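You operate a simulated robot arm through the tools that you are given. There is no shell and no other tool.

You are at the controls of a simulated robot arm. One attempt, no reset.

TASK
Change the plug board from the 10  coil to the 5  coil for the next class.
Fine: 10  plug in its hole, 5  plug in the rest, third plug left in its hole, slider at START, range HIGH, link left OFF. Set down upright: ten ohm plug, what you pick out.
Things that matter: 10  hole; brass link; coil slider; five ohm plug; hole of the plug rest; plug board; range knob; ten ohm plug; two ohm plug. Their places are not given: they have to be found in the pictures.

Only the result counts: the job must be done as asked and must still hold three seconds after the hand-in. Knocking over, shifting, dropping, spilling or breaking anything else fails it.

THE ROBOT
A 7-joint arm with a two-finger parallel gripper, fixed in place. Base frame: the origin is at the foot of the arm, x ahead of it, y to its left, z up; the work surface is at about z = 800. Units: mm, degrees, N and s.
With the tool pointing down near the work surface it reaches from about 440 to 920 mm from the base axis. Its first joint turns from -143.0 to 143.0 degrees. Payload 3 kg.
The TCP is the grasp point between the finger pads, 30 mm short of the fingertips. In the tool frame z runs along the fingers and y along their closing line. Largest opening 94 mm; finger width 28, thickness 10; the body of the gripper, 50 by 96 mm, starts 55 mm behind the TCP.
Orientation is told as [roll, pitch, yaw] about the base's x, y, z axes, in that order, counted from this pose: with the fingers straight down and closing along the base's y, the tool's x points along the base's -x, its y along +y and its z along -z.

THE INTERFACE
- The arm moves only by the tool servo_tool. Its argument "plan" is one flat list of numbers, 7 for each row, row after row: the opening, from 0 (shut) to 1 (fully open), then the shift along the tool's x, y, z in units of 300 mm (1.0 is 300 mm), then the turn, a rotation vector about the tool's x, y, z in units of 45 degrees (1.0 is 45 degrees). In form: [jaw, x, y, z, wx, wy, wz, jaw, x, y, z, wx, wy, wz, ...]. A call has 1 to 20 rows; each row is the pose to reach, as a shift and turn from the pose commanded when the call began, along the tool's axes at that moment. A call with a number of a shift or a turn outside -1 to 1 is refused whole. Rows are played at 5 a second. More than 50 mm and 8.6 degrees between two rows, or a gripper value outside its range, and nothing of the call is played. A pose out of reach is approached as far as the arm can. The call stops where the force on the tool passes 70 N (or 10 N more than at its start, if that is more) or the arm is blocked; 0.2 s more then pass. The fingers move at their own pace (about 72 mm/s each) and stop on an object; they squeeze with about 32 N. The grip force told is the motor's: it shows also when the fingers shut on nothing. Time passes only in rows, and 0.2 s behind the last, so rows that repeat a pose let the fingers close. It gives the time, the measured TCP pose, the force on the tool (base axes), the opening and the grip force at its end, in the units of the frame above (readings bear some noise), with the torque about the TCP (base axes, N m) and any sound that the robot's microphone picked up.
- Cameras (640 x 400 px; columns grow to the right, rows downward): "scene" is fixed at [213, 643.8, 1415.2]; the picture's right is [-0.66, -0.75, 0.00], its down [-0.69, 0.62, -0.38] and it looks along [0.28, -0.25, -0.93] (base axes); focal length 268 px, centre (320, 200). "wrist" rides on the gripper at [76, 14, -103] in the tool frame; the picture's right is [-0.18, 0.98, 0.00], its down [-0.75, -0.14, -0.64] and it looks along [-0.63, -0.12, 0.77] (tool axes); focal length 243 px, centre (320, 200).
- capture(camera): a new picture of that camera. It takes no simulated time.
- point_at(camera, pixels): for up to 12 pixels [column, row] of the newest picture of that camera ("zoom" is the newest enlarged one), the place [x, y, z] in the base frame of the surface seen there, good to about 2 mm, but the place of the scene camera against the robot may be out by one fixed shift of up to 18 mm in any direction. It takes no simulated time.
- close_up(camera, box): a new picture of the part [left, top, right, bottom] of that camera's present view, enlarged. It takes no simulated time.
- sign_off(): hands the job in; it is judged then, once.

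Leave the gripper open and the arm clear of the work at the hand-in unless told otherwise.

The tools are called after ">>>" by a JSON object that holds its "method" and its "body". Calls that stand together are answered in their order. servo_tool: Moves the arm, as the interface text tells. Its arguments: {"type":"object","properties":{"plan":{"type":"array"}},"required":["plan"]} The other tools are called the same way: capture (camera) takes a picture; point_at (camera, pixels) gives the place of the surface under pixels of a picture; close_up (camera, box) takes an enlarged picture of a part of a camera's view; sign_off () hands the job in.

At the start:

```text
t: 0.0
ee_pos: [438.0, 570.6, 1142.0]
orientation: [0.0, 0.0, 0.1]
wrist_force: [-0.4, -0.2, 0.0]
moment: [0.04, 0.0, 0.01]
width: 93.9
finger_force: 0.0
```

scene: 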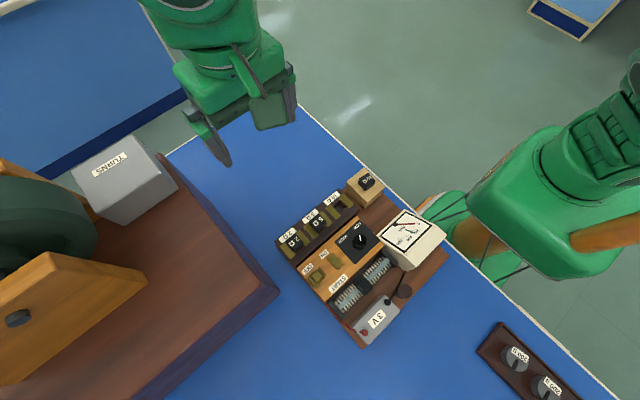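
wrist: 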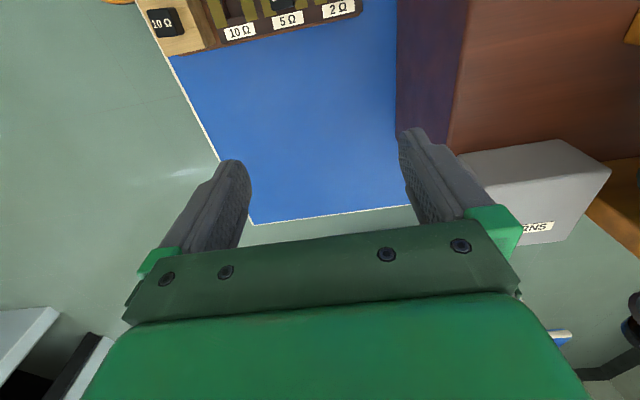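

The scene picture shows the plug board around (360,260), with the plug rest holding the 10 Ω plug near (366,182). I'll take enlarged views to read the board's state.

>>> {"method": "close_up", "body": {"camera": "scene", "box": [265, 160, 455, 280]}}

>>> {"method": "close_up", "body": {"camera": "scene", "box": [265, 230, 455, 350]}}

>>> {"method": "close_up", "body": {"camera": "wrist", "box": [130, 0, 400, 70]}}

```text
3.33 times, centred on (360, 220) of scene
```

zoom: 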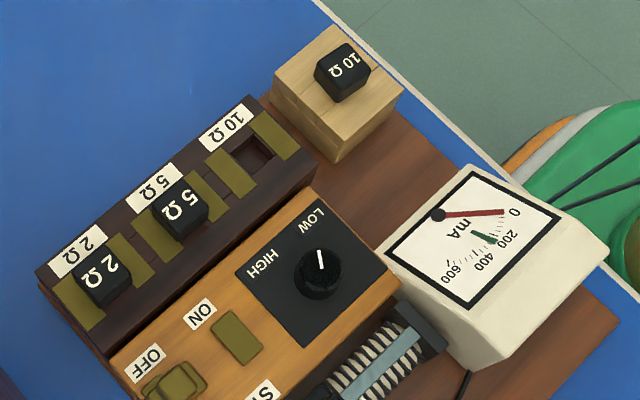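

```text
3.33 times, centred on (360, 290) of scene
```

zoom: 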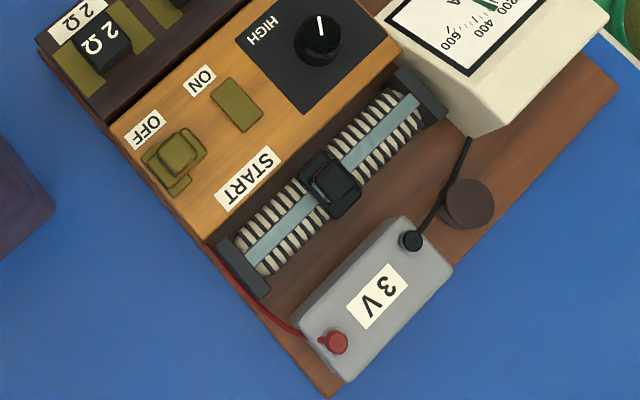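

```text
2.37 times, centred on (265, 35) of wrist
```

zoom: 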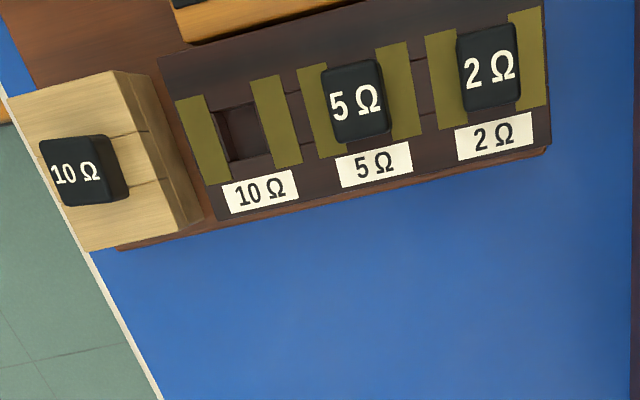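

The range pointer is at LOW, the slider is mid-track, the link is at OFF, and the 10 Ω plug is in the rest. I'll get the surface places from the scene picture first (rough), then from the wrist (accurate).

>>> {"method": "capture", "body": {"camera": "wrist"}}

>>> {"method": "point_at", "body": {"camera": "scene", "pixels": [[367, 181], [319, 221], [293, 241], [341, 200], [360, 241], [361, 284], [339, 284], [317, 277], [378, 270], [347, 301], [300, 150], [345, 353]]}}

>>> {"method": "point_at", "body": {"camera": "wrist", "pixels": [[160, 22], [238, 33], [288, 20], [338, 11], [232, 12], [282, 3], [190, 45], [300, 150]]}}

```text
taken
```

wrist: 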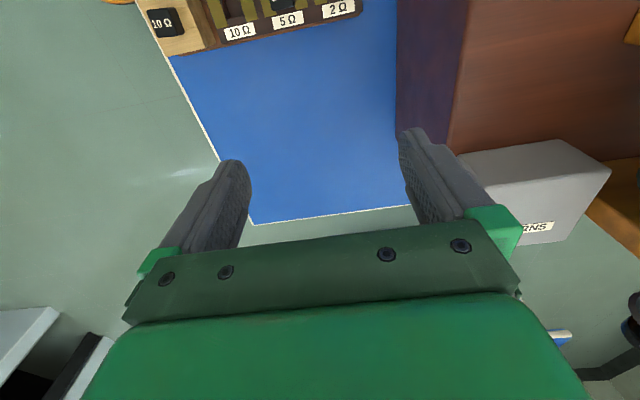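

```text
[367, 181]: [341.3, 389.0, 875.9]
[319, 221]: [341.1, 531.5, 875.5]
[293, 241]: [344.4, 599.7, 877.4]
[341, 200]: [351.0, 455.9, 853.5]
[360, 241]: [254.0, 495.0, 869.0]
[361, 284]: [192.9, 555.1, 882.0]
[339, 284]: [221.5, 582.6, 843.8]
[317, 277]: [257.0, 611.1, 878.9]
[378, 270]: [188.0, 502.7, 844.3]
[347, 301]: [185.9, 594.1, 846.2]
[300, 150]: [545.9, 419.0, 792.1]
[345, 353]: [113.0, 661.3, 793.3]
```

```text
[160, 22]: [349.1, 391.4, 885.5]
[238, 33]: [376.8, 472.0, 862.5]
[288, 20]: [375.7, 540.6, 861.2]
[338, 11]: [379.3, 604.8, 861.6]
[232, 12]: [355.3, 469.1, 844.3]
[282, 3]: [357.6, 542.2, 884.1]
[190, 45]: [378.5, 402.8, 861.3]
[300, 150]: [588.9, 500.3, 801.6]
```

The two cameras agree to within about 10 mm, with the scene reading low in z. I'll move high above the near side of the board so the wrist camera looks straight at it: shift base (-268,-80,-62), in 8 rows.

>>> {"method": "servo_tool", "body": {"plan": [1, 0.112, -0.033, 0.026, 0, 0, 0, 1, 0.223, -0.067, 0.052, 0, 0, 0, 1, 0.335, -0.1, 0.078, 0, 0, 0, 1, 0.446, -0.133, 0.103, 0, 0, 0, 1, 0.558, -0.167, 0.129, 0, 0, 0, 1, 0.67, -0.2, 0.155, 0, 0, 0, 1, 0.781, -0.233, 0.181, 0, 0, 0, 1, 0.893, -0.267, 0.207, 0, 0, 0, 1, 0.893, -0.267, 0.207, 0, 0, 0]}}

>>> {"method": "capture", "body": {"camera": "wrist"}}

>>> {"method": "capture", "body": {"camera": "scene"}}

```text
t: 2.2
ee_pos: [177.9, 492.5, 1055.4]
orientation: [-1.1, 7.5, -3.0]
wrist_force: [0.3, -0.1, -0.3]
moment: [-0.01, -0.05, 0.01]
width: 93.8
finger_force: 0.1
stopped in row 9: the arm was blocked; the commanded pose is now the measured one
```

```text
taken
```

wrist: 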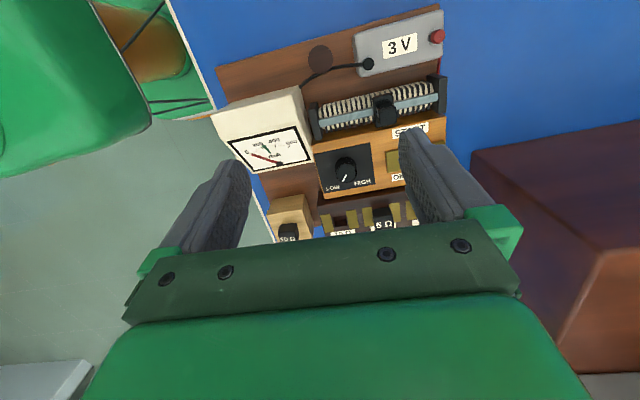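

```text
taken
```

scene: 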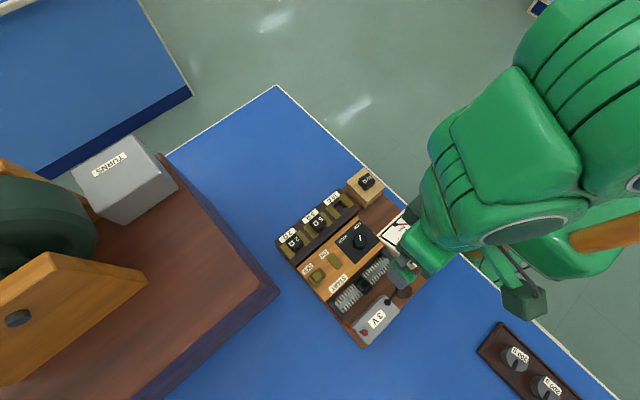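

The arm stopped short, apparently at a joint limit with that yaw (orientation tilted 7.5°). The picture shows the wrist camera sees best what lies under it. I'll back out to about (340,500,1100) and level the tool again.

>>> {"method": "servo_tool", "body": {"plan": [1, -0.103, 0.011, -0.044, -0.005, -0.033, -0.013, 1, -0.206, 0.022, -0.088, -0.01, -0.067, -0.027, 1, -0.31, 0.033, -0.131, -0.014, -0.1, -0.04, 1, -0.413, 0.044, -0.175, -0.019, -0.134, -0.054, 1, -0.516, 0.055, -0.219, -0.024, -0.167, -0.067, 1, -0.516, 0.055, -0.219, -0.024, -0.167, -0.067]}}

>>> {"method": "capture", "body": {"camera": "wrist"}}

```text
t: 3.6
ee_pos: [341.1, 503.7, 1098.7]
orientation: [0.0, -0.4, 0.4]
wrist_force: [1.0, 0.8, 0.2]
moment: [0.03, -0.01, 0.0]
width: 94.0
finger_force: 0.0
```

```text
taken
```

wrist: 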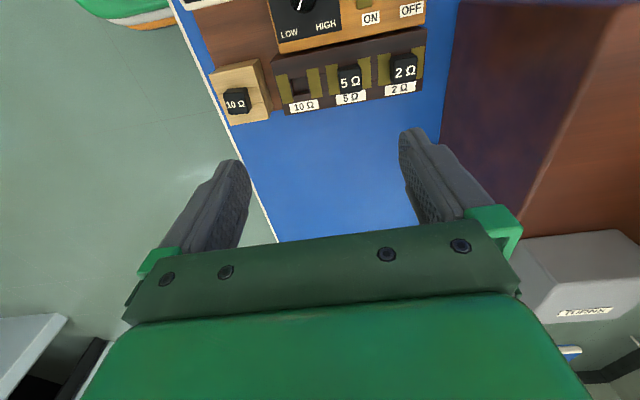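

Now all the plugs are in clear view (10 Ω in rest at (238,100), empty 10 Ω hole at (297,85)). I'll enlarge this area.

>>> {"method": "close_up", "body": {"camera": "wrist", "box": [200, 40, 328, 120]}}

>>> {"method": "close_up", "body": {"camera": "wrist", "box": [250, 0, 442, 120]}}

```text
5.00 times, centred on (264, 80) of wrist
```

zoom: 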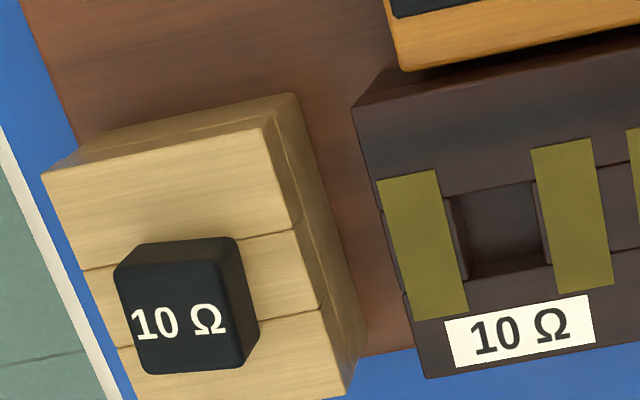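

```text
3.33 times, centred on (346, 60) of wrist
```

zoom: 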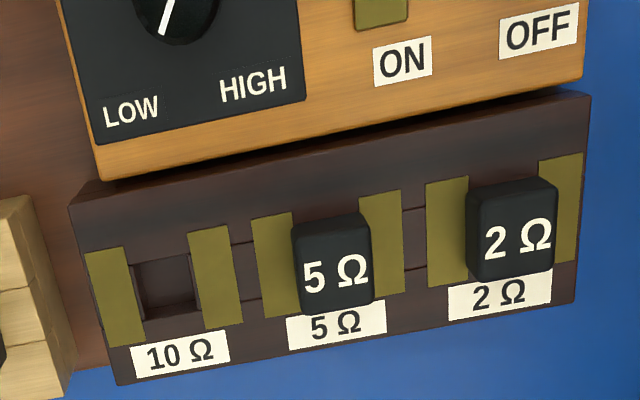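

I'll read the places of the plug caps, hole edges and brass strips from this enlarged picture.

>>> {"method": "point_at", "body": {"camera": "zoom", "pixels": [[118, 295], [215, 275], [136, 270], [187, 257], [145, 317], [198, 304], [165, 290], [302, 240], [362, 230], [304, 310], [372, 298], [335, 270]]}}

>>> {"method": "point_at", "body": {"camera": "zoom", "pixels": [[516, 232], [270, 270], [385, 245], [445, 235], [565, 210], [180, 215], [120, 370], [570, 295], [585, 100], [75, 210], [250, 50], [110, 175]]}}

>>> {"method": "close_up", "body": {"camera": "wrist", "box": [200, 40, 328, 120]}}

>>> {"method": "point_at", "body": {"camera": "zoom", "pixels": [[120, 285], [218, 265], [140, 368], [238, 362], [180, 320], [95, 290], [60, 180], [262, 135], [345, 385], [275, 275], [200, 150], [340, 300]]}}

```text
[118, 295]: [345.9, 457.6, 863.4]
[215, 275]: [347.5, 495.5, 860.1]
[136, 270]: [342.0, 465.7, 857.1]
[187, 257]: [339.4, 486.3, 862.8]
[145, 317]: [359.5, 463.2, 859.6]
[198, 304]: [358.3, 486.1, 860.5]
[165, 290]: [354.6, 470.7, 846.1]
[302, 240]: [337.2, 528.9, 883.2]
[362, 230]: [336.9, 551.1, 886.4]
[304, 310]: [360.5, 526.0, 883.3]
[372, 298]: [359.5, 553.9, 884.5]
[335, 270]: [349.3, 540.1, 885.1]
```

```text
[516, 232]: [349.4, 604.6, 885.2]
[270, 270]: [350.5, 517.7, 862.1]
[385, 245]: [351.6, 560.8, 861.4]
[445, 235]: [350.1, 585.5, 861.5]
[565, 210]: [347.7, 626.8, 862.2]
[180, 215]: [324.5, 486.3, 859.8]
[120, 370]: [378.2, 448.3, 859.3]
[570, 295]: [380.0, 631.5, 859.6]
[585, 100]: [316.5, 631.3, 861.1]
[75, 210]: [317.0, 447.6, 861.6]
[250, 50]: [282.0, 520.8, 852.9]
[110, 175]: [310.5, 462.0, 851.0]
```

```text
5.00 times, centred on (264, 80) of wrist
```

zoom: 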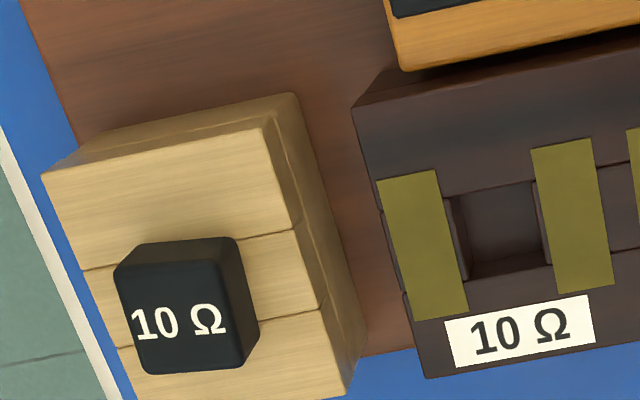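

```text
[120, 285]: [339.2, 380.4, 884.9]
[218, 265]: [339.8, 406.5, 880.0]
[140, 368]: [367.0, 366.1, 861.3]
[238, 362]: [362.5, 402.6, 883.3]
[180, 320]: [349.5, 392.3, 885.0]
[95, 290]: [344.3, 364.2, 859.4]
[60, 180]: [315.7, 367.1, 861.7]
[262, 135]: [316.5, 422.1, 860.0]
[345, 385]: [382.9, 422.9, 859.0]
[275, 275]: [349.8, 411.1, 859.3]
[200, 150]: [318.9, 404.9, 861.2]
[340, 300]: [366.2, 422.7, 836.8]
```

Everything is aligned with the base axes: the rest plug is near (350,394), the 10 Ω hole near (349.5,475), the 5 Ω plug near (349.5,540), cap tops at 885 and block tops at 861. I'll go lower to (400,435,970) for a sharper look at the rest and the hole.

>>> {"method": "servo_tool", "body": {"plan": [1, -0.039, -0.046, 0.086, 0, 0.009, 0.009, 1, -0.079, -0.092, 0.172, 0, 0.009, 0.009, 1, -0.118, -0.137, 0.257, 0, 0.009, 0.009, 1, -0.158, -0.183, 0.343, 0, 0.009, 0.009, 1, -0.197, -0.229, 0.429, 0, 0.009, 0.009, 1, -0.197, -0.229, 0.429, 0, 0.009, 0.009, 1, -0.197, -0.229, 0.429, 0, 0.009, 0.009]}}

>>> {"method": "capture", "body": {"camera": "wrist"}}

>>> {"method": "close_up", "body": {"camera": "wrist", "box": [200, 0, 408, 130]}}

```text
t: 5.2
ee_pos: [399.5, 436.3, 969.0]
orientation: [0.0, 0.0, -0.2]
wrist_force: [-0.5, -0.2, 0.2]
moment: [0.02, -0.02, -0.04]
width: 94.0
finger_force: 0.1
```

```text
taken
```

wrist: 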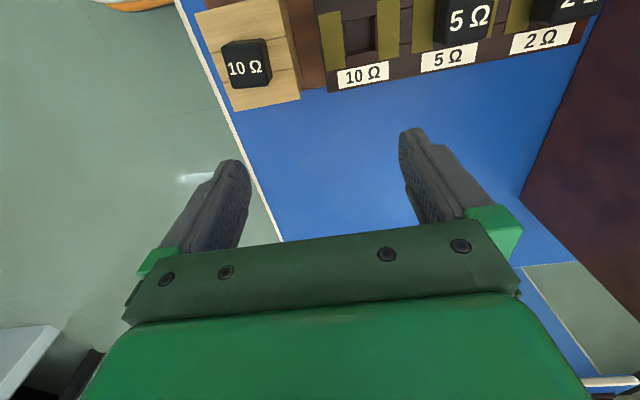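

```text
3.08 times, centred on (304, 65) of wrist
```

zoom: 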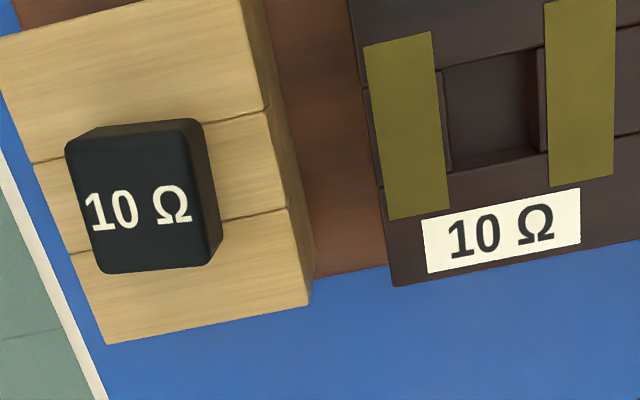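

This view is sharper. I'll measure the cap edges, the rest block edges, and the hole edges.

>>> {"method": "point_at", "body": {"camera": "zoom", "pixels": [[437, 70], [537, 45], [454, 175], [550, 152], [434, 120], [556, 100], [455, 120], [530, 100], [490, 55], [500, 168], [490, 110], [405, 130]]}}

>>> {"method": "point_at", "body": {"camera": "zoom", "pixels": [[75, 155], [185, 130], [95, 262], [208, 255], [140, 200], [110, 338], [308, 300], [35, 160], [262, 108], [4, 40], [140, 145], [150, 265]]}}

```text
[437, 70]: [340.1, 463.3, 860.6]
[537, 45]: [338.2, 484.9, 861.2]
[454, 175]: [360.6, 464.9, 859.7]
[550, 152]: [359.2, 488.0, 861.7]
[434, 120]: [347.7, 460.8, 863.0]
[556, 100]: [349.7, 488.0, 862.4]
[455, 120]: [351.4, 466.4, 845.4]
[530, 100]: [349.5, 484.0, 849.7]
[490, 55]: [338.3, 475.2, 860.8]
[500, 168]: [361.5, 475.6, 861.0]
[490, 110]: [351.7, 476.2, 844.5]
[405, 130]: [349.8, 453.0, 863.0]
```

```text
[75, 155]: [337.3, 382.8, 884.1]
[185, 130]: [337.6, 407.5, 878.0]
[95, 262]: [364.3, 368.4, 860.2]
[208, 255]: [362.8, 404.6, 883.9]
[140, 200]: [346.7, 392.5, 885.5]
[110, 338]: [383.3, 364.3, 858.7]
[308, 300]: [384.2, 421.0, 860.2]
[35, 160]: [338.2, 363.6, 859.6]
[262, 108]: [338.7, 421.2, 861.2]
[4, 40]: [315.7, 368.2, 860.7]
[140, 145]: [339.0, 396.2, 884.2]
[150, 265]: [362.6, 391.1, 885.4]
```

Hole centre works out at about (350.3,474.8), and the rest plug at about (350.6,393.3). I'll move above the rest plug with the jaw at 0.6, then go down so the fingertips stop just above the rest's top (TCP z about 895).

>>> {"method": "servo_tool", "body": {"plan": [0.6, 0.082, -0.072, 0.03, 0, 0, 0, 0.6, 0.163, -0.143, 0.06, 0, 0, 0, 0.6, 0.163, -0.143, 0.06, 0, 0, 0, 0.6, 0.163, -0.143, 0.13, 0, 0, 0, 0.6, 0.163, -0.143, 0.2, 0, 0, 0, 0.6, 0.163, -0.143, 0.245, 0, 0, 0, 0.6, 0.163, -0.143, 0.245, 0, 0, 0]}}

>>> {"method": "capture", "body": {"camera": "wrist"}}

>>> {"method": "capture", "body": {"camera": "scene"}}

```text
t: 6.8
ee_pos: [349.4, 390.9, 899.3]
orientation: [0.0, 0.2, -0.2]
wrist_force: [-0.1, 0.4, -0.1]
moment: [-0.01, 0.03, 0.02]
width: 56.2
finger_force: 0.0
```

```text
taken
```

wrist: 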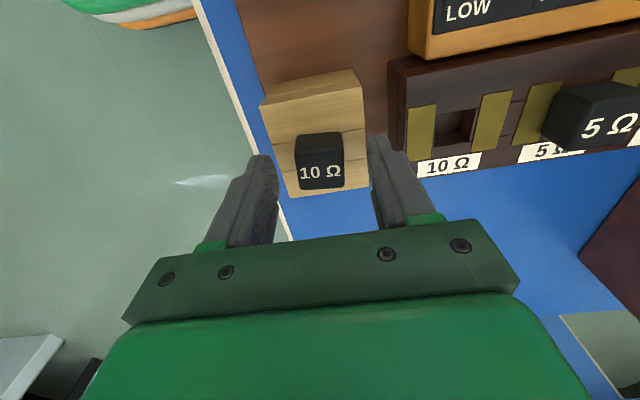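

```text
taken
```

scene: 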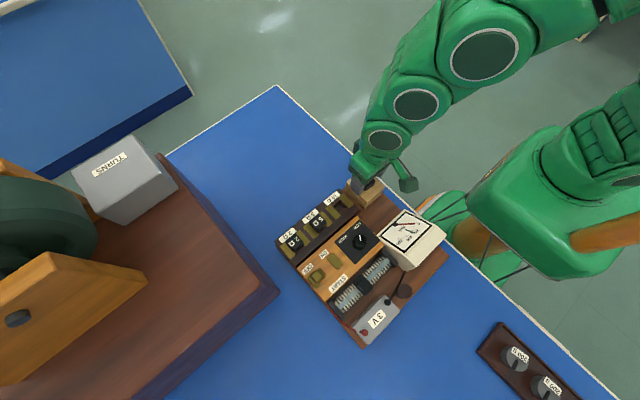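

The cap sits between the fingers. The reading (349.4,390.9,899.3) differs slightly from what I commanded, so I'll hold still briefly to re-read it.

>>> {"method": "servo_tool", "body": {"plan": [0.6, 0, 0, 0, 0, 0, 0, 0.6, 0, 0, 0, 0, 0, 0]}}

>>> {"method": "close_up", "body": {"camera": "wrist", "box": [240, 60, 480, 210]}}

```text
t: 7.4
ee_pos: [350.0, 391.8, 898.5]
orientation: [0.0, 0.1, -0.1]
wrist_force: [-0.1, 0.9, 0.5]
moment: [0.02, 0.0, -0.02]
width: 56.4
finger_force: 0.1
```

```text
2.67 times, centred on (360, 135) of wrist
```

zoom: 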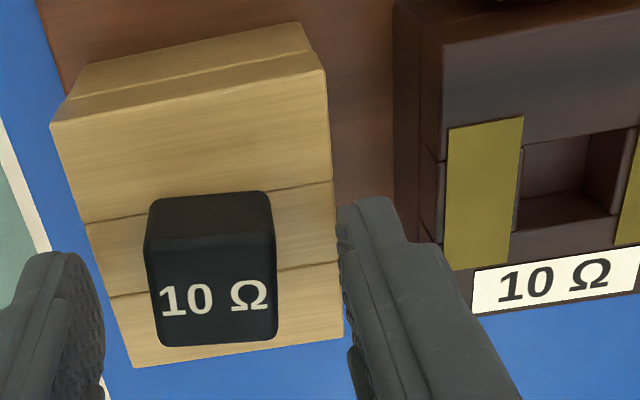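

I'll measure the cap and hole again from this closer view.

>>> {"method": "point_at", "body": {"camera": "zoom", "pixels": [[210, 290], [158, 290], [270, 280], [150, 240], [268, 225], [165, 335], [272, 325], [525, 150], [515, 230], [613, 215], [625, 180], [485, 200]]}}

>>> {"method": "point_at", "body": {"camera": "zoom", "pixels": [[210, 270], [210, 310], [210, 325], [190, 290], [240, 290], [55, 125], [325, 75], [135, 365], [340, 338], [370, 205], [75, 260], [345, 260]]}}

```text
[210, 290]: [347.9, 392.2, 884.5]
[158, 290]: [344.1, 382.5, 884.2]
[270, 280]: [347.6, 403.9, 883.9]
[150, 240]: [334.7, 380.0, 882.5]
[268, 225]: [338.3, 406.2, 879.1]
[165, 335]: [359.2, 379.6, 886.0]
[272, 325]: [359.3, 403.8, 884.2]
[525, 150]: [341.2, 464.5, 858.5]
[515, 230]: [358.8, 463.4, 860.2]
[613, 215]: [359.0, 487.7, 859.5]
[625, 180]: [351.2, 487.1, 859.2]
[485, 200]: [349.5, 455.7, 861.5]
```

```text
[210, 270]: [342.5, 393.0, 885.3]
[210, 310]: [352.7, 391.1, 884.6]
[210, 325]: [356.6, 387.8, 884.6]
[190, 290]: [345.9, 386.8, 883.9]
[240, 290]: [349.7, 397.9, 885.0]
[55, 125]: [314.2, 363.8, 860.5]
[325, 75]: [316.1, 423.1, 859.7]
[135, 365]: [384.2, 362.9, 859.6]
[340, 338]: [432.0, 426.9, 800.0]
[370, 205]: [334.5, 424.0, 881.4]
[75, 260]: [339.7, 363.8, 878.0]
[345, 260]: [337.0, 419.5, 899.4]
```

The cap centre is at about (349.3,393) and the hole centre at about (350,475.3). I'll shift +1.2 mm in y, go down 3.5 mm, and close on the cap.

>>> {"method": "servo_tool", "body": {"plan": [0.6, 0, 0.004, 0.012, 0, 0, 0, 0.6, 0, 0.004, 0.012, 0, 0, 0, 0, 0, 0.004, 0.012, 0, 0, 0, 0, 0, 0.004, 0.012, 0, 0, 0, 0, 0, 0.004, 0.012, 0, 0, 0, 0, 0, 0.004, 0.012, 0, 0, 0]}}

```text
t: 8.8
ee_pos: [350.3, 392.7, 893.3]
orientation: [-0.1, 0.1, 0.0]
wrist_force: [-0.3, -0.4, 0.2]
moment: [-0.01, -0.03, -0.02]
width: 26.8
finger_force: 31.7
```

The cap is gripped: width 26.8, 31.7 N, almost no side force. I'll lift it straight up 60 mm in small steps.

>>> {"method": "servo_tool", "body": {"plan": [0, 0, 0, -0.017, 0, 0, 0, 0, 0, 0, -0.033, 0, 0, 0, 0, 0, 0, -0.067, 0, 0, 0, 0, 0, 0, -0.1, 0, 0, 0, 0, 0, 0, -0.133, 0, 0, 0, 0, 0, 0, -0.167, 0, 0, 0, 0, 0, 0, -0.2, 0, 0, 0, 0, 0, 0, -0.2, 0, 0, 0]}}

>>> {"method": "capture", "body": {"camera": "wrist"}}

>>> {"method": "capture", "body": {"camera": "scene"}}

```text
t: 10.6
ee_pos: [349.6, 394.8, 954.4]
orientation: [-0.1, 0.1, -0.1]
wrist_force: [0.0, 0.6, -0.2]
moment: [-0.01, -0.02, 0.0]
width: 0.0
finger_force: 32.2
```

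```text
taken
```

wrist: 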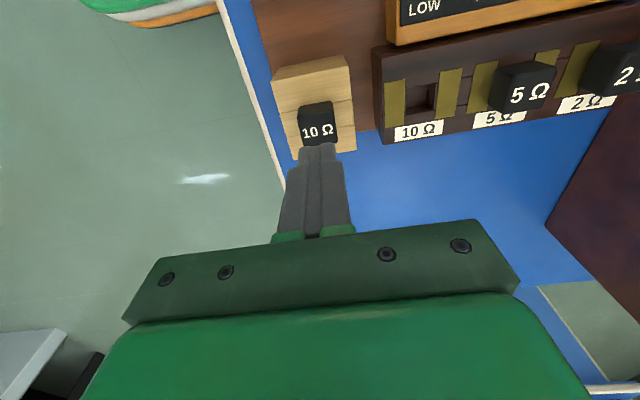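

```text
taken
```

scene: 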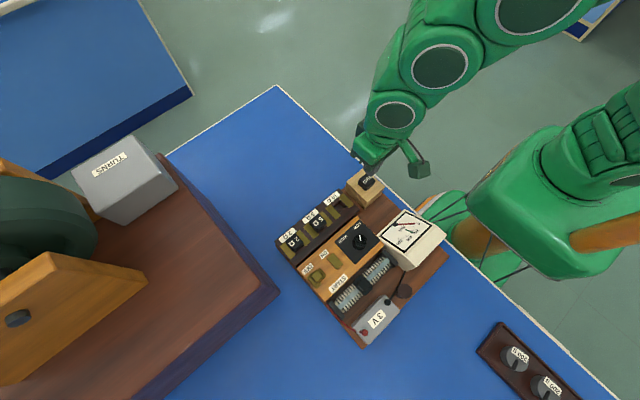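

The fingers slipped off: width is 0 and the plug is still in the rest. I'll look at whether it moved.

>>> {"method": "close_up", "body": {"camera": "wrist", "box": [250, 40, 410, 160]}}

>>> {"method": "close_up", "body": {"camera": "scene", "box": [325, 150, 421, 210]}}

```text
3.33 times, centred on (330, 100) of wrist
```

zoom: 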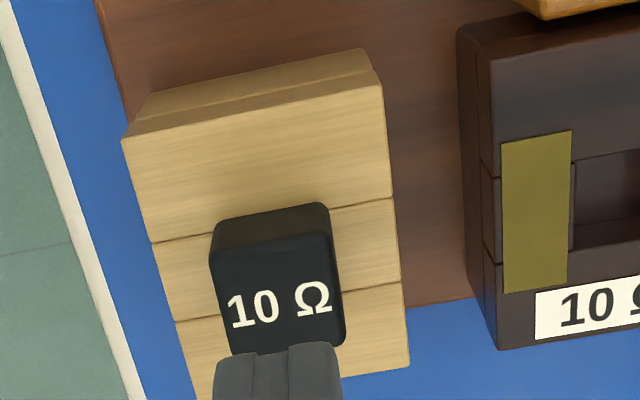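

```text
6.67 times, centred on (373, 180) of scene
```

zoom: 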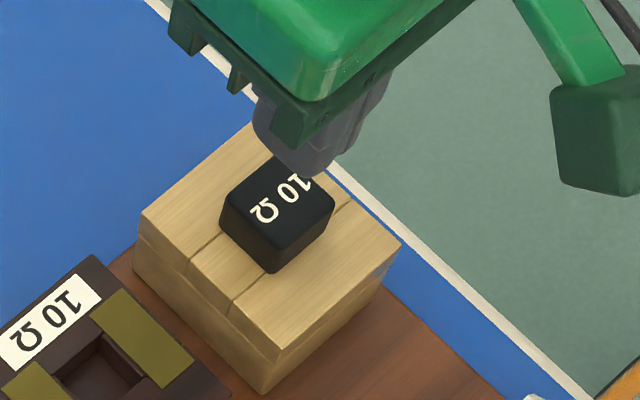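

The plug still looks seated and upright. I'll reopen, descend again to the same place (about 1 mm deeper), regrip, and pull in tiny steps while watching the force.

>>> {"method": "servo_tool", "body": {"plan": [0.6, 0, 0, 0, 0, 0, 0, 0.6, 0, 0, 0, 0, 0, 0, 0.6, 0, 0, 0.08, 0, 0, 0, 0.6, 0, 0, 0.15, 0, 0, 0, 0.6, 0, 0, 0.19, 0, 0, 0, 0.6, 0, 0, 0.203, 0, 0, 0, 0.6, 0, 0, 0.203, 0, 0, 0, 0, 0, 0, 0.203, 0, 0, 0, 0, 0, 0, 0.203, 0, 0, 0, 0, 0, 0, 0.203, 0, 0, 0, 0, 0, 0, 0.203, 0, 0, 0, 0, 0, 0, 0.203, 0, 0, 0]}}

>>> {"method": "servo_tool", "body": {"plan": [0, 0, 0, -0.002, 0, 0, 0, 0, 0, 0, -0.004, 0, 0, 0, 0, 0, 0, -0.004, 0, 0, 0]}}

```text
t: 13.2
ee_pos: [349.6, 393.2, 894.5]
orientation: [0.1, 0.0, -0.1]
wrist_force: [0.5, 0.2, 0.1]
moment: [-0.03, 0.01, 0.0]
width: 26.7
finger_force: 32.5
```

```text
t: 14.0
ee_pos: [350.5, 392.3, 896.3]
orientation: [0.0, 0.1, -0.2]
wrist_force: [1.3, -0.6, -0.6]
moment: [-0.02, -0.02, -0.01]
width: 27.0
finger_force: 31.8
```

Force stays near zero after 1.2 mm. I'll continue up a few mm slowly and look.

>>> {"method": "servo_tool", "body": {"plan": [0, 0, 0, -0.004, 0, 0, 0, 0, 0, 0, -0.008, 0, 0, 0, 0, 0, 0, -0.012, 0, 0, 0, 0, 0, 0, -0.016, 0, 0, 0, 0, 0, 0, -0.02, 0, 0, 0]}}

>>> {"method": "close_up", "body": {"camera": "wrist", "box": [240, 60, 480, 210]}}

>>> {"method": "close_up", "body": {"camera": "scene", "box": [325, 150, 421, 210]}}

```text
t: 15.2
ee_pos: [349.4, 392.8, 900.5]
orientation: [-0.1, 0.1, -0.1]
wrist_force: [0.8, 0.6, -1.6]
moment: [-0.02, 0.0, -0.02]
width: 27.1
finger_force: 31.6
```

```text
2.67 times, centred on (360, 135) of wrist
```

zoom: 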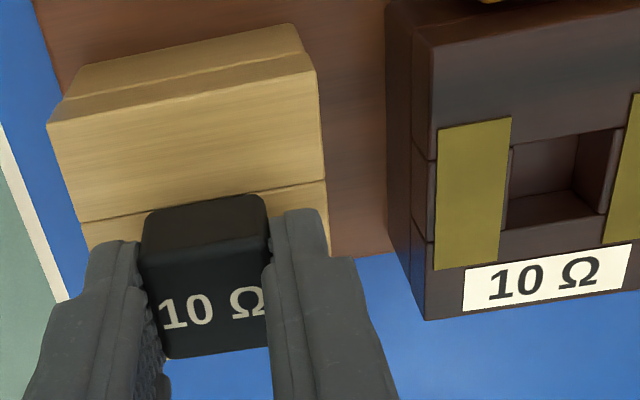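

```text
6.67 times, centred on (373, 180) of scene
```

zoom: 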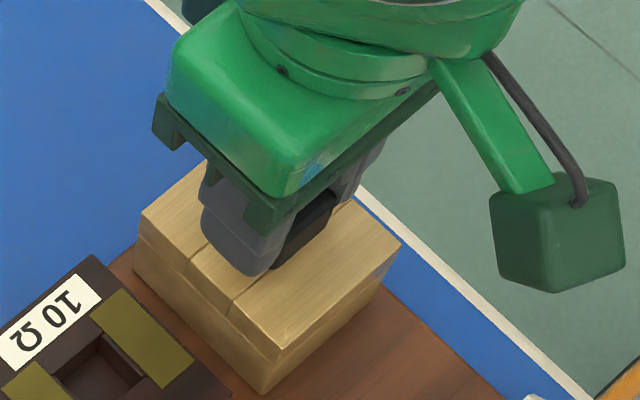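

I'll check the height of the cap's top now.

>>> {"method": "close_up", "body": {"camera": "wrist", "box": [240, 60, 480, 210]}}

>>> {"method": "point_at", "body": {"camera": "zoom", "pixels": [[200, 330], [200, 285], [200, 345], [220, 300], [180, 300], [300, 225], [120, 260]]}}

```text
2.67 times, centred on (360, 135) of wrist
```

zoom: 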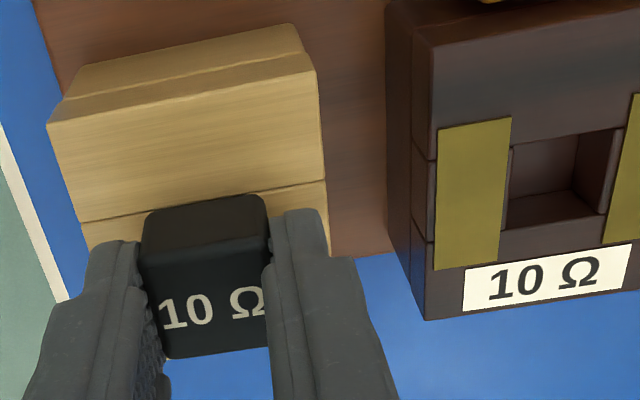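

```text
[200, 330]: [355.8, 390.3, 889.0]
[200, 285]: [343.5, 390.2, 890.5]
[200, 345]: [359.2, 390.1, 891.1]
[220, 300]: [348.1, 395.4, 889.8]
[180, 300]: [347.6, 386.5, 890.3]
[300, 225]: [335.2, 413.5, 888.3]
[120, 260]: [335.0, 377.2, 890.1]
```

The cap's top has risen to 890, so the plug is coming out with a slow pull. I'll keep going up 1 mm per row.

>>> {"method": "servo_tool", "body": {"plan": [0, 0, 0, -0.0035, 0, 0, 0, 0, 0, 0, -0.007, 0, 0, 0, 0, 0, 0, -0.0105, 0, 0, 0, 0, 0, 0, -0.014, 0, 0, 0, 0, 0, 0, -0.0175, 0, 0, 0, 0, 0, 0, -0.021, 0, 0, 0, 0, 0, 0, -0.0245, 0, 0, 0, 0, 0, 0, -0.028, 0, 0, 0, 0, 0, 0, -0.0315, 0, 0, 0, 0, 0, 0, -0.035, 0, 0, 0, 0, 0, 0, -0.0385, 0, 0, 0, 0, 0, 0, -0.042, 0, 0, 0]}}

>>> {"method": "close_up", "body": {"camera": "wrist", "box": [240, 60, 480, 210]}}

>>> {"method": "point_at", "body": {"camera": "zoom", "pixels": [[200, 330], [200, 300], [190, 340]]}}

```text
t: 17.8
ee_pos: [349.6, 391.9, 913.7]
orientation: [-0.1, 0.2, -0.2]
wrist_force: [-1.1, 0.1, 0.1]
moment: [-0.01, 0.04, 0.0]
width: 26.6
finger_force: 32.0
```

```text
2.67 times, centred on (360, 135) of wrist
```

zoom: 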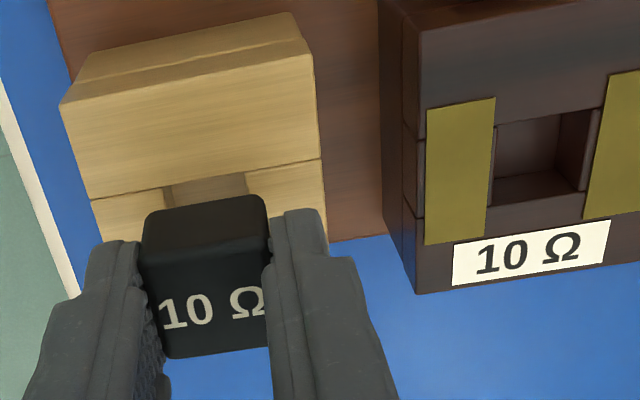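

```text
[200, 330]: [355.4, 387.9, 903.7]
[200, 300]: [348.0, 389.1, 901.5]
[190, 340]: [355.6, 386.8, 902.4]
```

The plug is rising with the hand and the rest's hole is starting to show. I'll go up another 34 mm, still slowly.

>>> {"method": "servo_tool", "body": {"plan": [0, 0, 0, -0.005, 0, 0, 0, 0, 0, 0, -0.01, 0, 0, 0, 0, 0, 0, -0.015, 0, 0, 0, 0, 0, 0, -0.02, 0, 0, 0, 0, 0, 0, -0.025, 0, 0, 0, 0, 0, 0, -0.03, 0, 0, 0, 0, 0, 0, -0.036, 0, 0, 0, 0, 0, 0, -0.042, 0, 0, 0, 0, 0, 0, -0.049, 0, 0, 0, 0, 0, 0, -0.056, 0, 0, 0, 0, 0, 0, -0.064, 0, 0, 0, 0, 0, 0, -0.072, 0, 0, 0, 0, 0, 0, -0.08, 0, 0, 0, 0, 0, 0, -0.088, 0, 0, 0, 0, 0, 0, -0.096, 0, 0, 0, 0, 0, 0, -0.104, 0, 0, 0, 0, 0, 0, -0.112, 0, 0, 0, 0, 0, 0, -0.112, 0, 0, 0]}}

>>> {"method": "close_up", "body": {"camera": "wrist", "box": [240, 60, 480, 210]}}

>>> {"method": "close_up", "body": {"camera": "scene", "box": [325, 150, 421, 210]}}

```text
t: 21.6
ee_pos: [350.4, 390.8, 946.7]
orientation: [0.1, 0.1, 0.0]
wrist_force: [-0.3, -0.1, -0.6]
moment: [0.03, -0.02, 0.02]
width: 26.9
finger_force: 31.9
```

```text
2.67 times, centred on (360, 135) of wrist
```

zoom: 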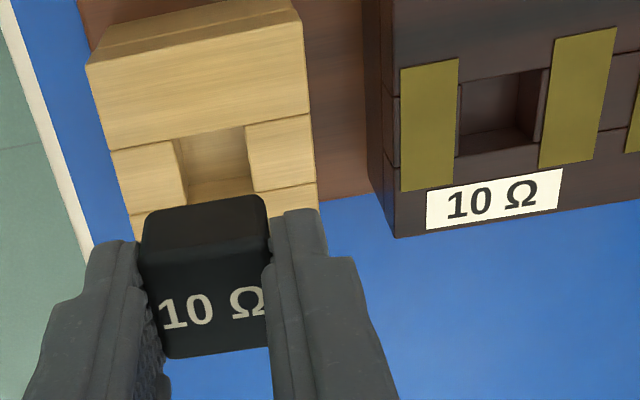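

```text
6.67 times, centred on (373, 180) of scene
```

zoom: 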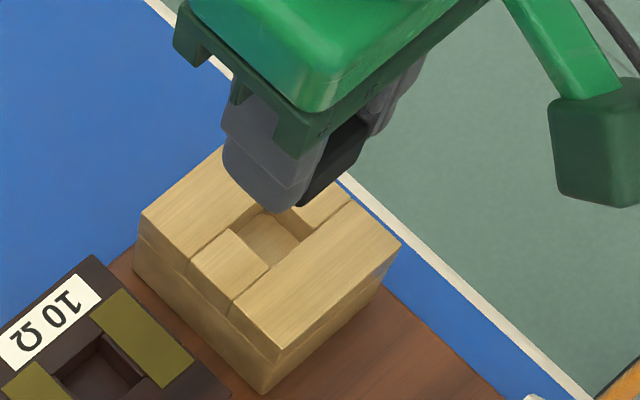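

The plug is out and held. While here I'll measure both holes from the wrist.

>>> {"method": "close_up", "body": {"camera": "wrist", "box": [260, 60, 452, 180]}}

>>> {"method": "close_up", "body": {"camera": "wrist", "box": [376, 60, 472, 120]}}

```text
3.33 times, centred on (356, 120) of wrist
```

zoom: 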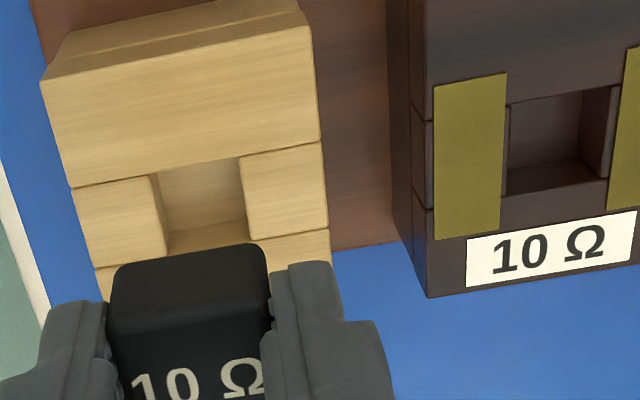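

```text
6.67 times, centred on (424, 90) of wrist
```

zoom: 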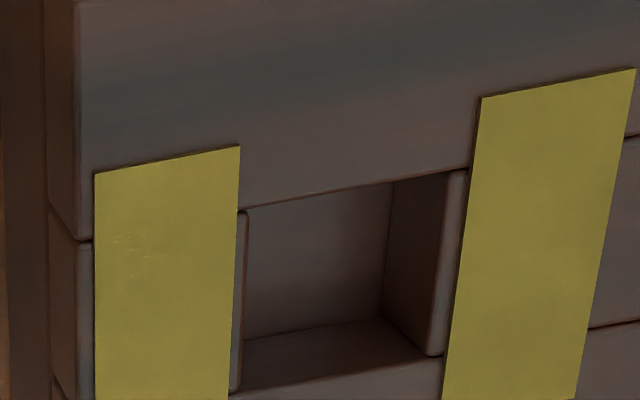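

I'll read the 10 Ω hole's rim points.

>>> {"method": "point_at", "body": {"camera": "zoom", "pixels": [[241, 225], [240, 260], [239, 300], [237, 340], [235, 375], [455, 190], [451, 230], [448, 270], [442, 310], [436, 345], [340, 190], [340, 385]]}}

>>> {"method": "point_at", "body": {"camera": "zoom", "pixels": [[300, 195], [390, 180], [300, 385], [380, 375], [165, 260], [540, 240], [320, 280], [340, 350]]}}

>>> {"method": "close_up", "body": {"camera": "wrist", "box": [260, 60, 452, 180]}}

>>> {"method": "point_at", "body": {"camera": "zoom", "pixels": [[158, 182], [162, 205], [165, 222], [239, 165], [244, 190], [250, 225], [200, 160], [195, 225], [115, 220], [290, 190], [170, 345], [240, 340]]}}

```text
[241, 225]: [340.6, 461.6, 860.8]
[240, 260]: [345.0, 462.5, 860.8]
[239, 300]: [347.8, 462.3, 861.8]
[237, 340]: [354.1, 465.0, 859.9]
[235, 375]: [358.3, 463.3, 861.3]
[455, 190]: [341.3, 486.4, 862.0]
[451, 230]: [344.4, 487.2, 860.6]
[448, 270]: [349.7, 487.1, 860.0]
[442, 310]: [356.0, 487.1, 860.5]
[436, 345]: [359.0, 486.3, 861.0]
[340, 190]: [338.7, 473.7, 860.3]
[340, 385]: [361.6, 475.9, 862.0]
```

```text
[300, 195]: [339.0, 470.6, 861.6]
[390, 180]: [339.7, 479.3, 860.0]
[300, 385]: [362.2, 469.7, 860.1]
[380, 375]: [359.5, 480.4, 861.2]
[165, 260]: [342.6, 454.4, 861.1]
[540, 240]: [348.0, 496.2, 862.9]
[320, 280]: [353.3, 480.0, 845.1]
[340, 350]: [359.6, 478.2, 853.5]
```

```text
3.33 times, centred on (356, 120) of wrist
```

zoom: 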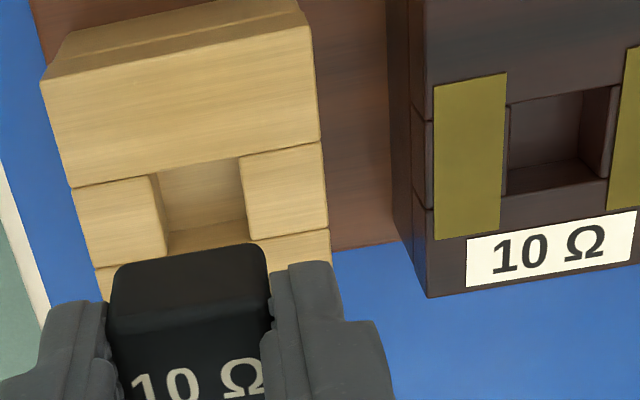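

```text
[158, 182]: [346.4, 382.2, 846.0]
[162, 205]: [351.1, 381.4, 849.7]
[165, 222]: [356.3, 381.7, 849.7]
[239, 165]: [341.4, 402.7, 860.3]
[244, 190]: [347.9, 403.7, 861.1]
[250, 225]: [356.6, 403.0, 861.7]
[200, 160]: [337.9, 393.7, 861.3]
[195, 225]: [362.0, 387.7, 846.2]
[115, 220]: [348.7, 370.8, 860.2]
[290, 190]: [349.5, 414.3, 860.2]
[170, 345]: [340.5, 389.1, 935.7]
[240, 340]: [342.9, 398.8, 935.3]
```

Rim readings put the 10 Ω hole centre at about (350.1,474.9) and the rest hole centre at about (350,392.7), so the offset is +82 mm in y. I'll move over the 10 Ω hole at this height.

>>> {"method": "servo_tool", "body": {"plan": [0, 0, 0.04, 0, 0, 0, 0, 0, 0, 0.09, 0, 0, 0, 0, 0, 0, 0.14, 0, 0, 0, 0, 0, 0, 0.19, 0, 0, 0, 0, 0, 0, 0.24, 0, 0, 0, 0, 0, 0, 0.2735, 0, 0, 0, 0, 0, 0, 0.2735, 0, 0, 0, 0, 0, 0, 0.2735, 0, 0, 0, 0]}}

>>> {"method": "close_up", "body": {"camera": "wrist", "box": [240, 60, 480, 210]}}

>>> {"method": "close_up", "body": {"camera": "scene", "box": [285, 160, 397, 230]}}

```text
t: 23.4
ee_pos: [351.4, 475.2, 948.4]
orientation: [0.0, 0.1, -0.1]
wrist_force: [0.1, -0.4, -0.7]
moment: [0.0, 0.02, -0.02]
width: 26.9
finger_force: 31.9
```

```text
2.67 times, centred on (360, 135) of wrist
```

zoom: 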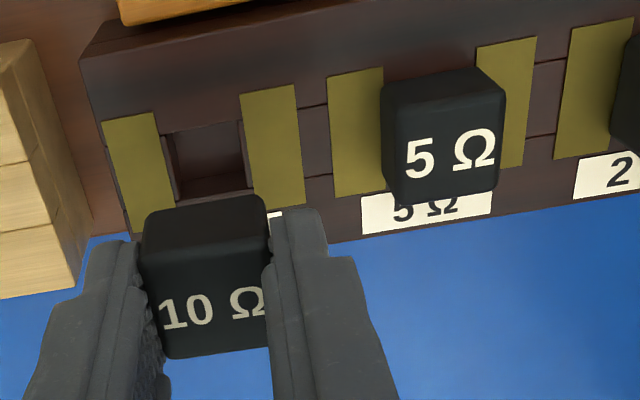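

```text
5.71 times, centred on (341, 195) of scene
```

zoom: 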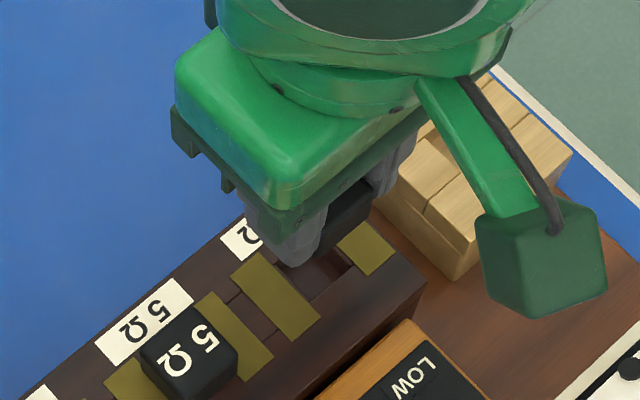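

To check alignment, I'll take the same enlarged window I used over the rest and compare where the hole appears.

>>> {"method": "close_up", "body": {"camera": "wrist", "box": [260, 60, 452, 180]}}

>>> {"method": "point_at", "body": {"camera": "zoom", "pixels": [[143, 175], [152, 220], [232, 160], [240, 205], [190, 150], [200, 235], [170, 345], [240, 340], [118, 280], [190, 390]]}}

```text
3.33 times, centred on (356, 120) of wrist
```

zoom: 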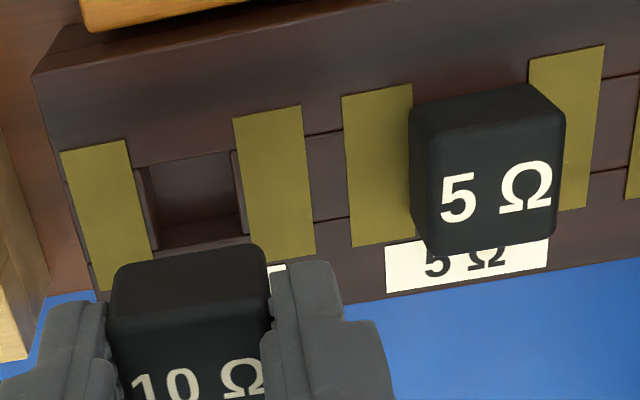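

```text
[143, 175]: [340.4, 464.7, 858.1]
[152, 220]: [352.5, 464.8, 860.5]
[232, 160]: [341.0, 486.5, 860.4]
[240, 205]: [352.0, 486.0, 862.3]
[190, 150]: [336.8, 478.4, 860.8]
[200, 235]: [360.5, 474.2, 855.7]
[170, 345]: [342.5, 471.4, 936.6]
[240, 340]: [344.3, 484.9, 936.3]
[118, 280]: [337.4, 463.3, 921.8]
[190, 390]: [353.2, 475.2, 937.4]
```

I'll average repeated readings of the brass strips' centres, hole rim and held cap edges to refine the alignment.

>>> {"method": "point_at", "body": {"camera": "zoom", "pixels": [[118, 285], [118, 285], [118, 285], [118, 285], [118, 285], [118, 285], [262, 275], [262, 275], [262, 275], [262, 275], [262, 275], [262, 275]]}}

>>> {"method": "point_at", "body": {"camera": "zoom", "pixels": [[143, 175], [145, 190], [147, 200], [149, 210], [150, 220], [152, 230], [232, 160], [235, 175], [237, 190], [239, 200], [240, 210], [242, 220]]}}

>>> {"method": "point_at", "body": {"camera": "zoom", "pixels": [[155, 160], [170, 157], [185, 155], [200, 152], [215, 149], [225, 147], [170, 252], [185, 249], [200, 246], [215, 243], [230, 240], [240, 238]]}}

```text
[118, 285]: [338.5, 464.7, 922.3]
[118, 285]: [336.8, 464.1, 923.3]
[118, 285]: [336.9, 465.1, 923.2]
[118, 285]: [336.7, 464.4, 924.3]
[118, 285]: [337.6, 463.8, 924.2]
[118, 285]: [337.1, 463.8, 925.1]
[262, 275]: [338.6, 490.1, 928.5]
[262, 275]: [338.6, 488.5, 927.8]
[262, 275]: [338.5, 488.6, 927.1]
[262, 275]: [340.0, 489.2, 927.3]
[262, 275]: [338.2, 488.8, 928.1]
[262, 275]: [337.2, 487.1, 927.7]
```

```text
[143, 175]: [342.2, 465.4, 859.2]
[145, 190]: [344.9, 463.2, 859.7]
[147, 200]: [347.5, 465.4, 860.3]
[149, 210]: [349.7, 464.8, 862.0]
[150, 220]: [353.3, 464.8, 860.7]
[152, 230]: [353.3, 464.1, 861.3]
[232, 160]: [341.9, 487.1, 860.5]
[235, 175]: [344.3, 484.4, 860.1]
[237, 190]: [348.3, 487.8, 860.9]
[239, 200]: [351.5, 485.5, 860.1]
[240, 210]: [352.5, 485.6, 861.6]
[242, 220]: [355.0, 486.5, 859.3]
```

```text
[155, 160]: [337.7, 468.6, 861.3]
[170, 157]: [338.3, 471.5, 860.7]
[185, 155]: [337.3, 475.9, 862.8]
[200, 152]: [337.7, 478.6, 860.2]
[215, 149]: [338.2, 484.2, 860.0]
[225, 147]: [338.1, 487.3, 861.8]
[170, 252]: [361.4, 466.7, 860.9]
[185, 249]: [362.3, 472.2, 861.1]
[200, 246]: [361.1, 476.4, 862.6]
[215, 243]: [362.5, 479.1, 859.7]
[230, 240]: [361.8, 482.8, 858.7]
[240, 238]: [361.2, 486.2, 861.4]
```

Averages: the held cap centre is at y about 476.5 against the hole's 475.4, and the hole's x is about 0.7 mm lower. I'll shift -1.2 mm in y and -0.7 mm in x, then descend 20 mm.

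>>> {"method": "servo_tool", "body": {"plan": [0, 0.0023, -0.004, 0, 0, 0, 0, 0, 0.0023, -0.004, 0.017, 0, 0, 0, 0, 0.0023, -0.004, 0.034, 0, 0, 0, 0, 0.0023, -0.004, 0.051, 0, 0, 0, 0, 0.0023, -0.004, 0.067, 0, 0, 0, 0, 0.0023, -0.004, 0.067, 0, 0, 0]}}

>>> {"method": "close_up", "body": {"camera": "scene", "box": [285, 160, 397, 230]}}

>>> {"method": "close_up", "body": {"camera": "wrist", "box": [260, 80, 420, 180]}}

```text
t: 24.8
ee_pos: [349.1, 473.0, 926.4]
orientation: [0.0, 0.1, -0.1]
wrist_force: [0.2, -0.6, -0.2]
moment: [0.02, 0.01, -0.02]
width: 26.8
finger_force: 32.5
```

```text
5.71 times, centred on (341, 195) of scene
```

zoom: 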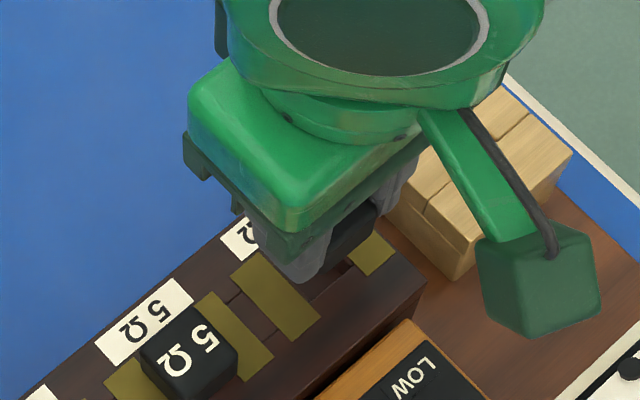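

```text
4.00 times, centred on (340, 130) of wrist
```

zoom: 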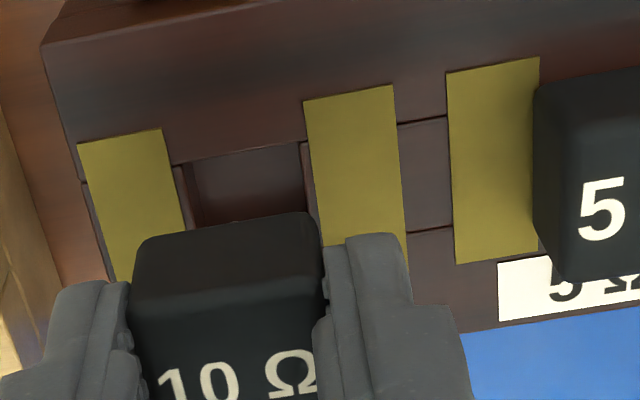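

I'll re-measure the alignment from this closer view.

>>> {"method": "point_at", "body": {"camera": "zoom", "pixels": [[140, 265], [140, 265], [140, 265], [140, 265], [140, 265], [140, 265], [315, 245], [315, 245], [315, 245], [315, 245], [315, 245], [315, 245]]}}

>>> {"method": "point_at", "body": {"camera": "zoom", "pixels": [[179, 175], [181, 185], [183, 195], [184, 205], [186, 215], [187, 222], [304, 150], [307, 160], [309, 170], [311, 180], [313, 190], [315, 200]]}}

>>> {"method": "point_at", "body": {"camera": "zoom", "pixels": [[200, 290], [220, 290], [240, 285], [260, 280], [280, 275], [300, 275], [200, 157], [220, 153], [240, 150], [260, 146], [280, 142], [250, 148]]}}

```text
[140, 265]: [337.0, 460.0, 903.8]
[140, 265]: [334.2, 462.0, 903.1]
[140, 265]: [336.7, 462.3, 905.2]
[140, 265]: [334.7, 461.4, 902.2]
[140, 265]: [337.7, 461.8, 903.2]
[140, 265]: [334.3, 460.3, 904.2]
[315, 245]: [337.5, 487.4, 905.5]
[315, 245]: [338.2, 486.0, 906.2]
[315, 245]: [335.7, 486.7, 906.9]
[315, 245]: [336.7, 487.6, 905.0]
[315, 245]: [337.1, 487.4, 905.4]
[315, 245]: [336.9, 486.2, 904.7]
```

```text
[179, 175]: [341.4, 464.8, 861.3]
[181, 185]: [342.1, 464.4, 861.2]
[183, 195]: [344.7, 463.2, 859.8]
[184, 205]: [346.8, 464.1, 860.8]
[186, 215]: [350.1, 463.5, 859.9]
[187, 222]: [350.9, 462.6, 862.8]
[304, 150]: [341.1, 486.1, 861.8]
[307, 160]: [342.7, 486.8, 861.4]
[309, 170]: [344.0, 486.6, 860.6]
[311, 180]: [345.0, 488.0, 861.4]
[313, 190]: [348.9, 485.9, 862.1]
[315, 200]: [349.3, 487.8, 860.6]
```

```text
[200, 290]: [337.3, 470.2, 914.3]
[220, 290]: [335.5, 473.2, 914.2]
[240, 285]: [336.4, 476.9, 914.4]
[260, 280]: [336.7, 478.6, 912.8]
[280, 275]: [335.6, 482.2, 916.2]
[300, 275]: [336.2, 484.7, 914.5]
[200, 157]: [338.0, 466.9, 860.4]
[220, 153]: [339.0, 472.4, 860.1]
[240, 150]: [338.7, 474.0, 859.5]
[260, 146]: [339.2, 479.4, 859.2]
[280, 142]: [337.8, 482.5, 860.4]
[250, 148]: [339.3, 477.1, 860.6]
```

Now the cap reads about 0.6–1.2 mm low in y, so the truth lies between the two estimates. I'll correct by +0.6 in y and +0.4 in x, and descend 12 mm slowly.

>>> {"method": "servo_tool", "body": {"plan": [0, -0.0013, 0.002, 0, 0, 0, 0, 0, -0.0013, 0.002, 0.007, 0, 0, 0, 0, -0.0013, 0.002, 0.013, 0, 0, 0, 0, -0.0013, 0.002, 0.02, 0, 0, 0, 0, -0.0013, 0.002, 0.027, 0, 0, 0, 0, -0.0013, 0.002, 0.033, 0, 0, 0, 0, -0.0013, 0.002, 0.04, 0, 0, 0, 0, -0.0013, 0.002, 0.04, 0, 0, 0]}}

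>>> {"method": "close_up", "body": {"camera": "wrist", "box": [260, 80, 420, 180]}}

>>> {"method": "point_at", "body": {"camera": "zoom", "pixels": [[140, 265], [140, 265], [315, 245], [315, 245], [240, 285], [240, 285], [240, 380], [240, 380], [240, 390]]}}

```text
t: 26.6
ee_pos: [349.5, 473.6, 915.0]
orientation: [0.0, 0.0, -0.1]
wrist_force: [0.1, -0.1, -1.2]
moment: [0.01, 0.0, -0.01]
width: 26.7
finger_force: 31.7
```

```text
4.00 times, centred on (340, 130) of wrist
```

zoom: 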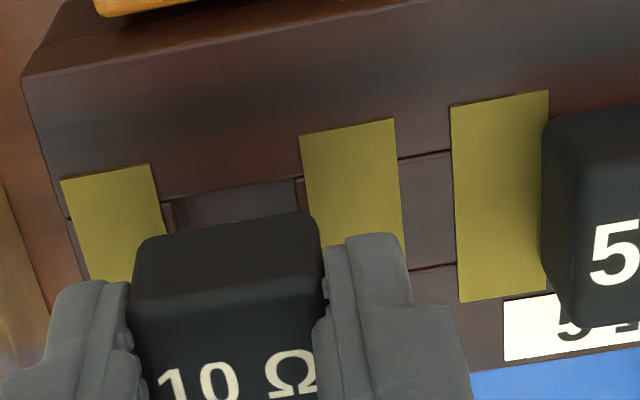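

```text
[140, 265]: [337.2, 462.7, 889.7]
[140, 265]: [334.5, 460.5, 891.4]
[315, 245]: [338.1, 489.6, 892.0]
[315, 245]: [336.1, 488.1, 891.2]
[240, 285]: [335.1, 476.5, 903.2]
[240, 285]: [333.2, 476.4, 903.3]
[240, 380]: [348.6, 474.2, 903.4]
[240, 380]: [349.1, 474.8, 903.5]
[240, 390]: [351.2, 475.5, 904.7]
```

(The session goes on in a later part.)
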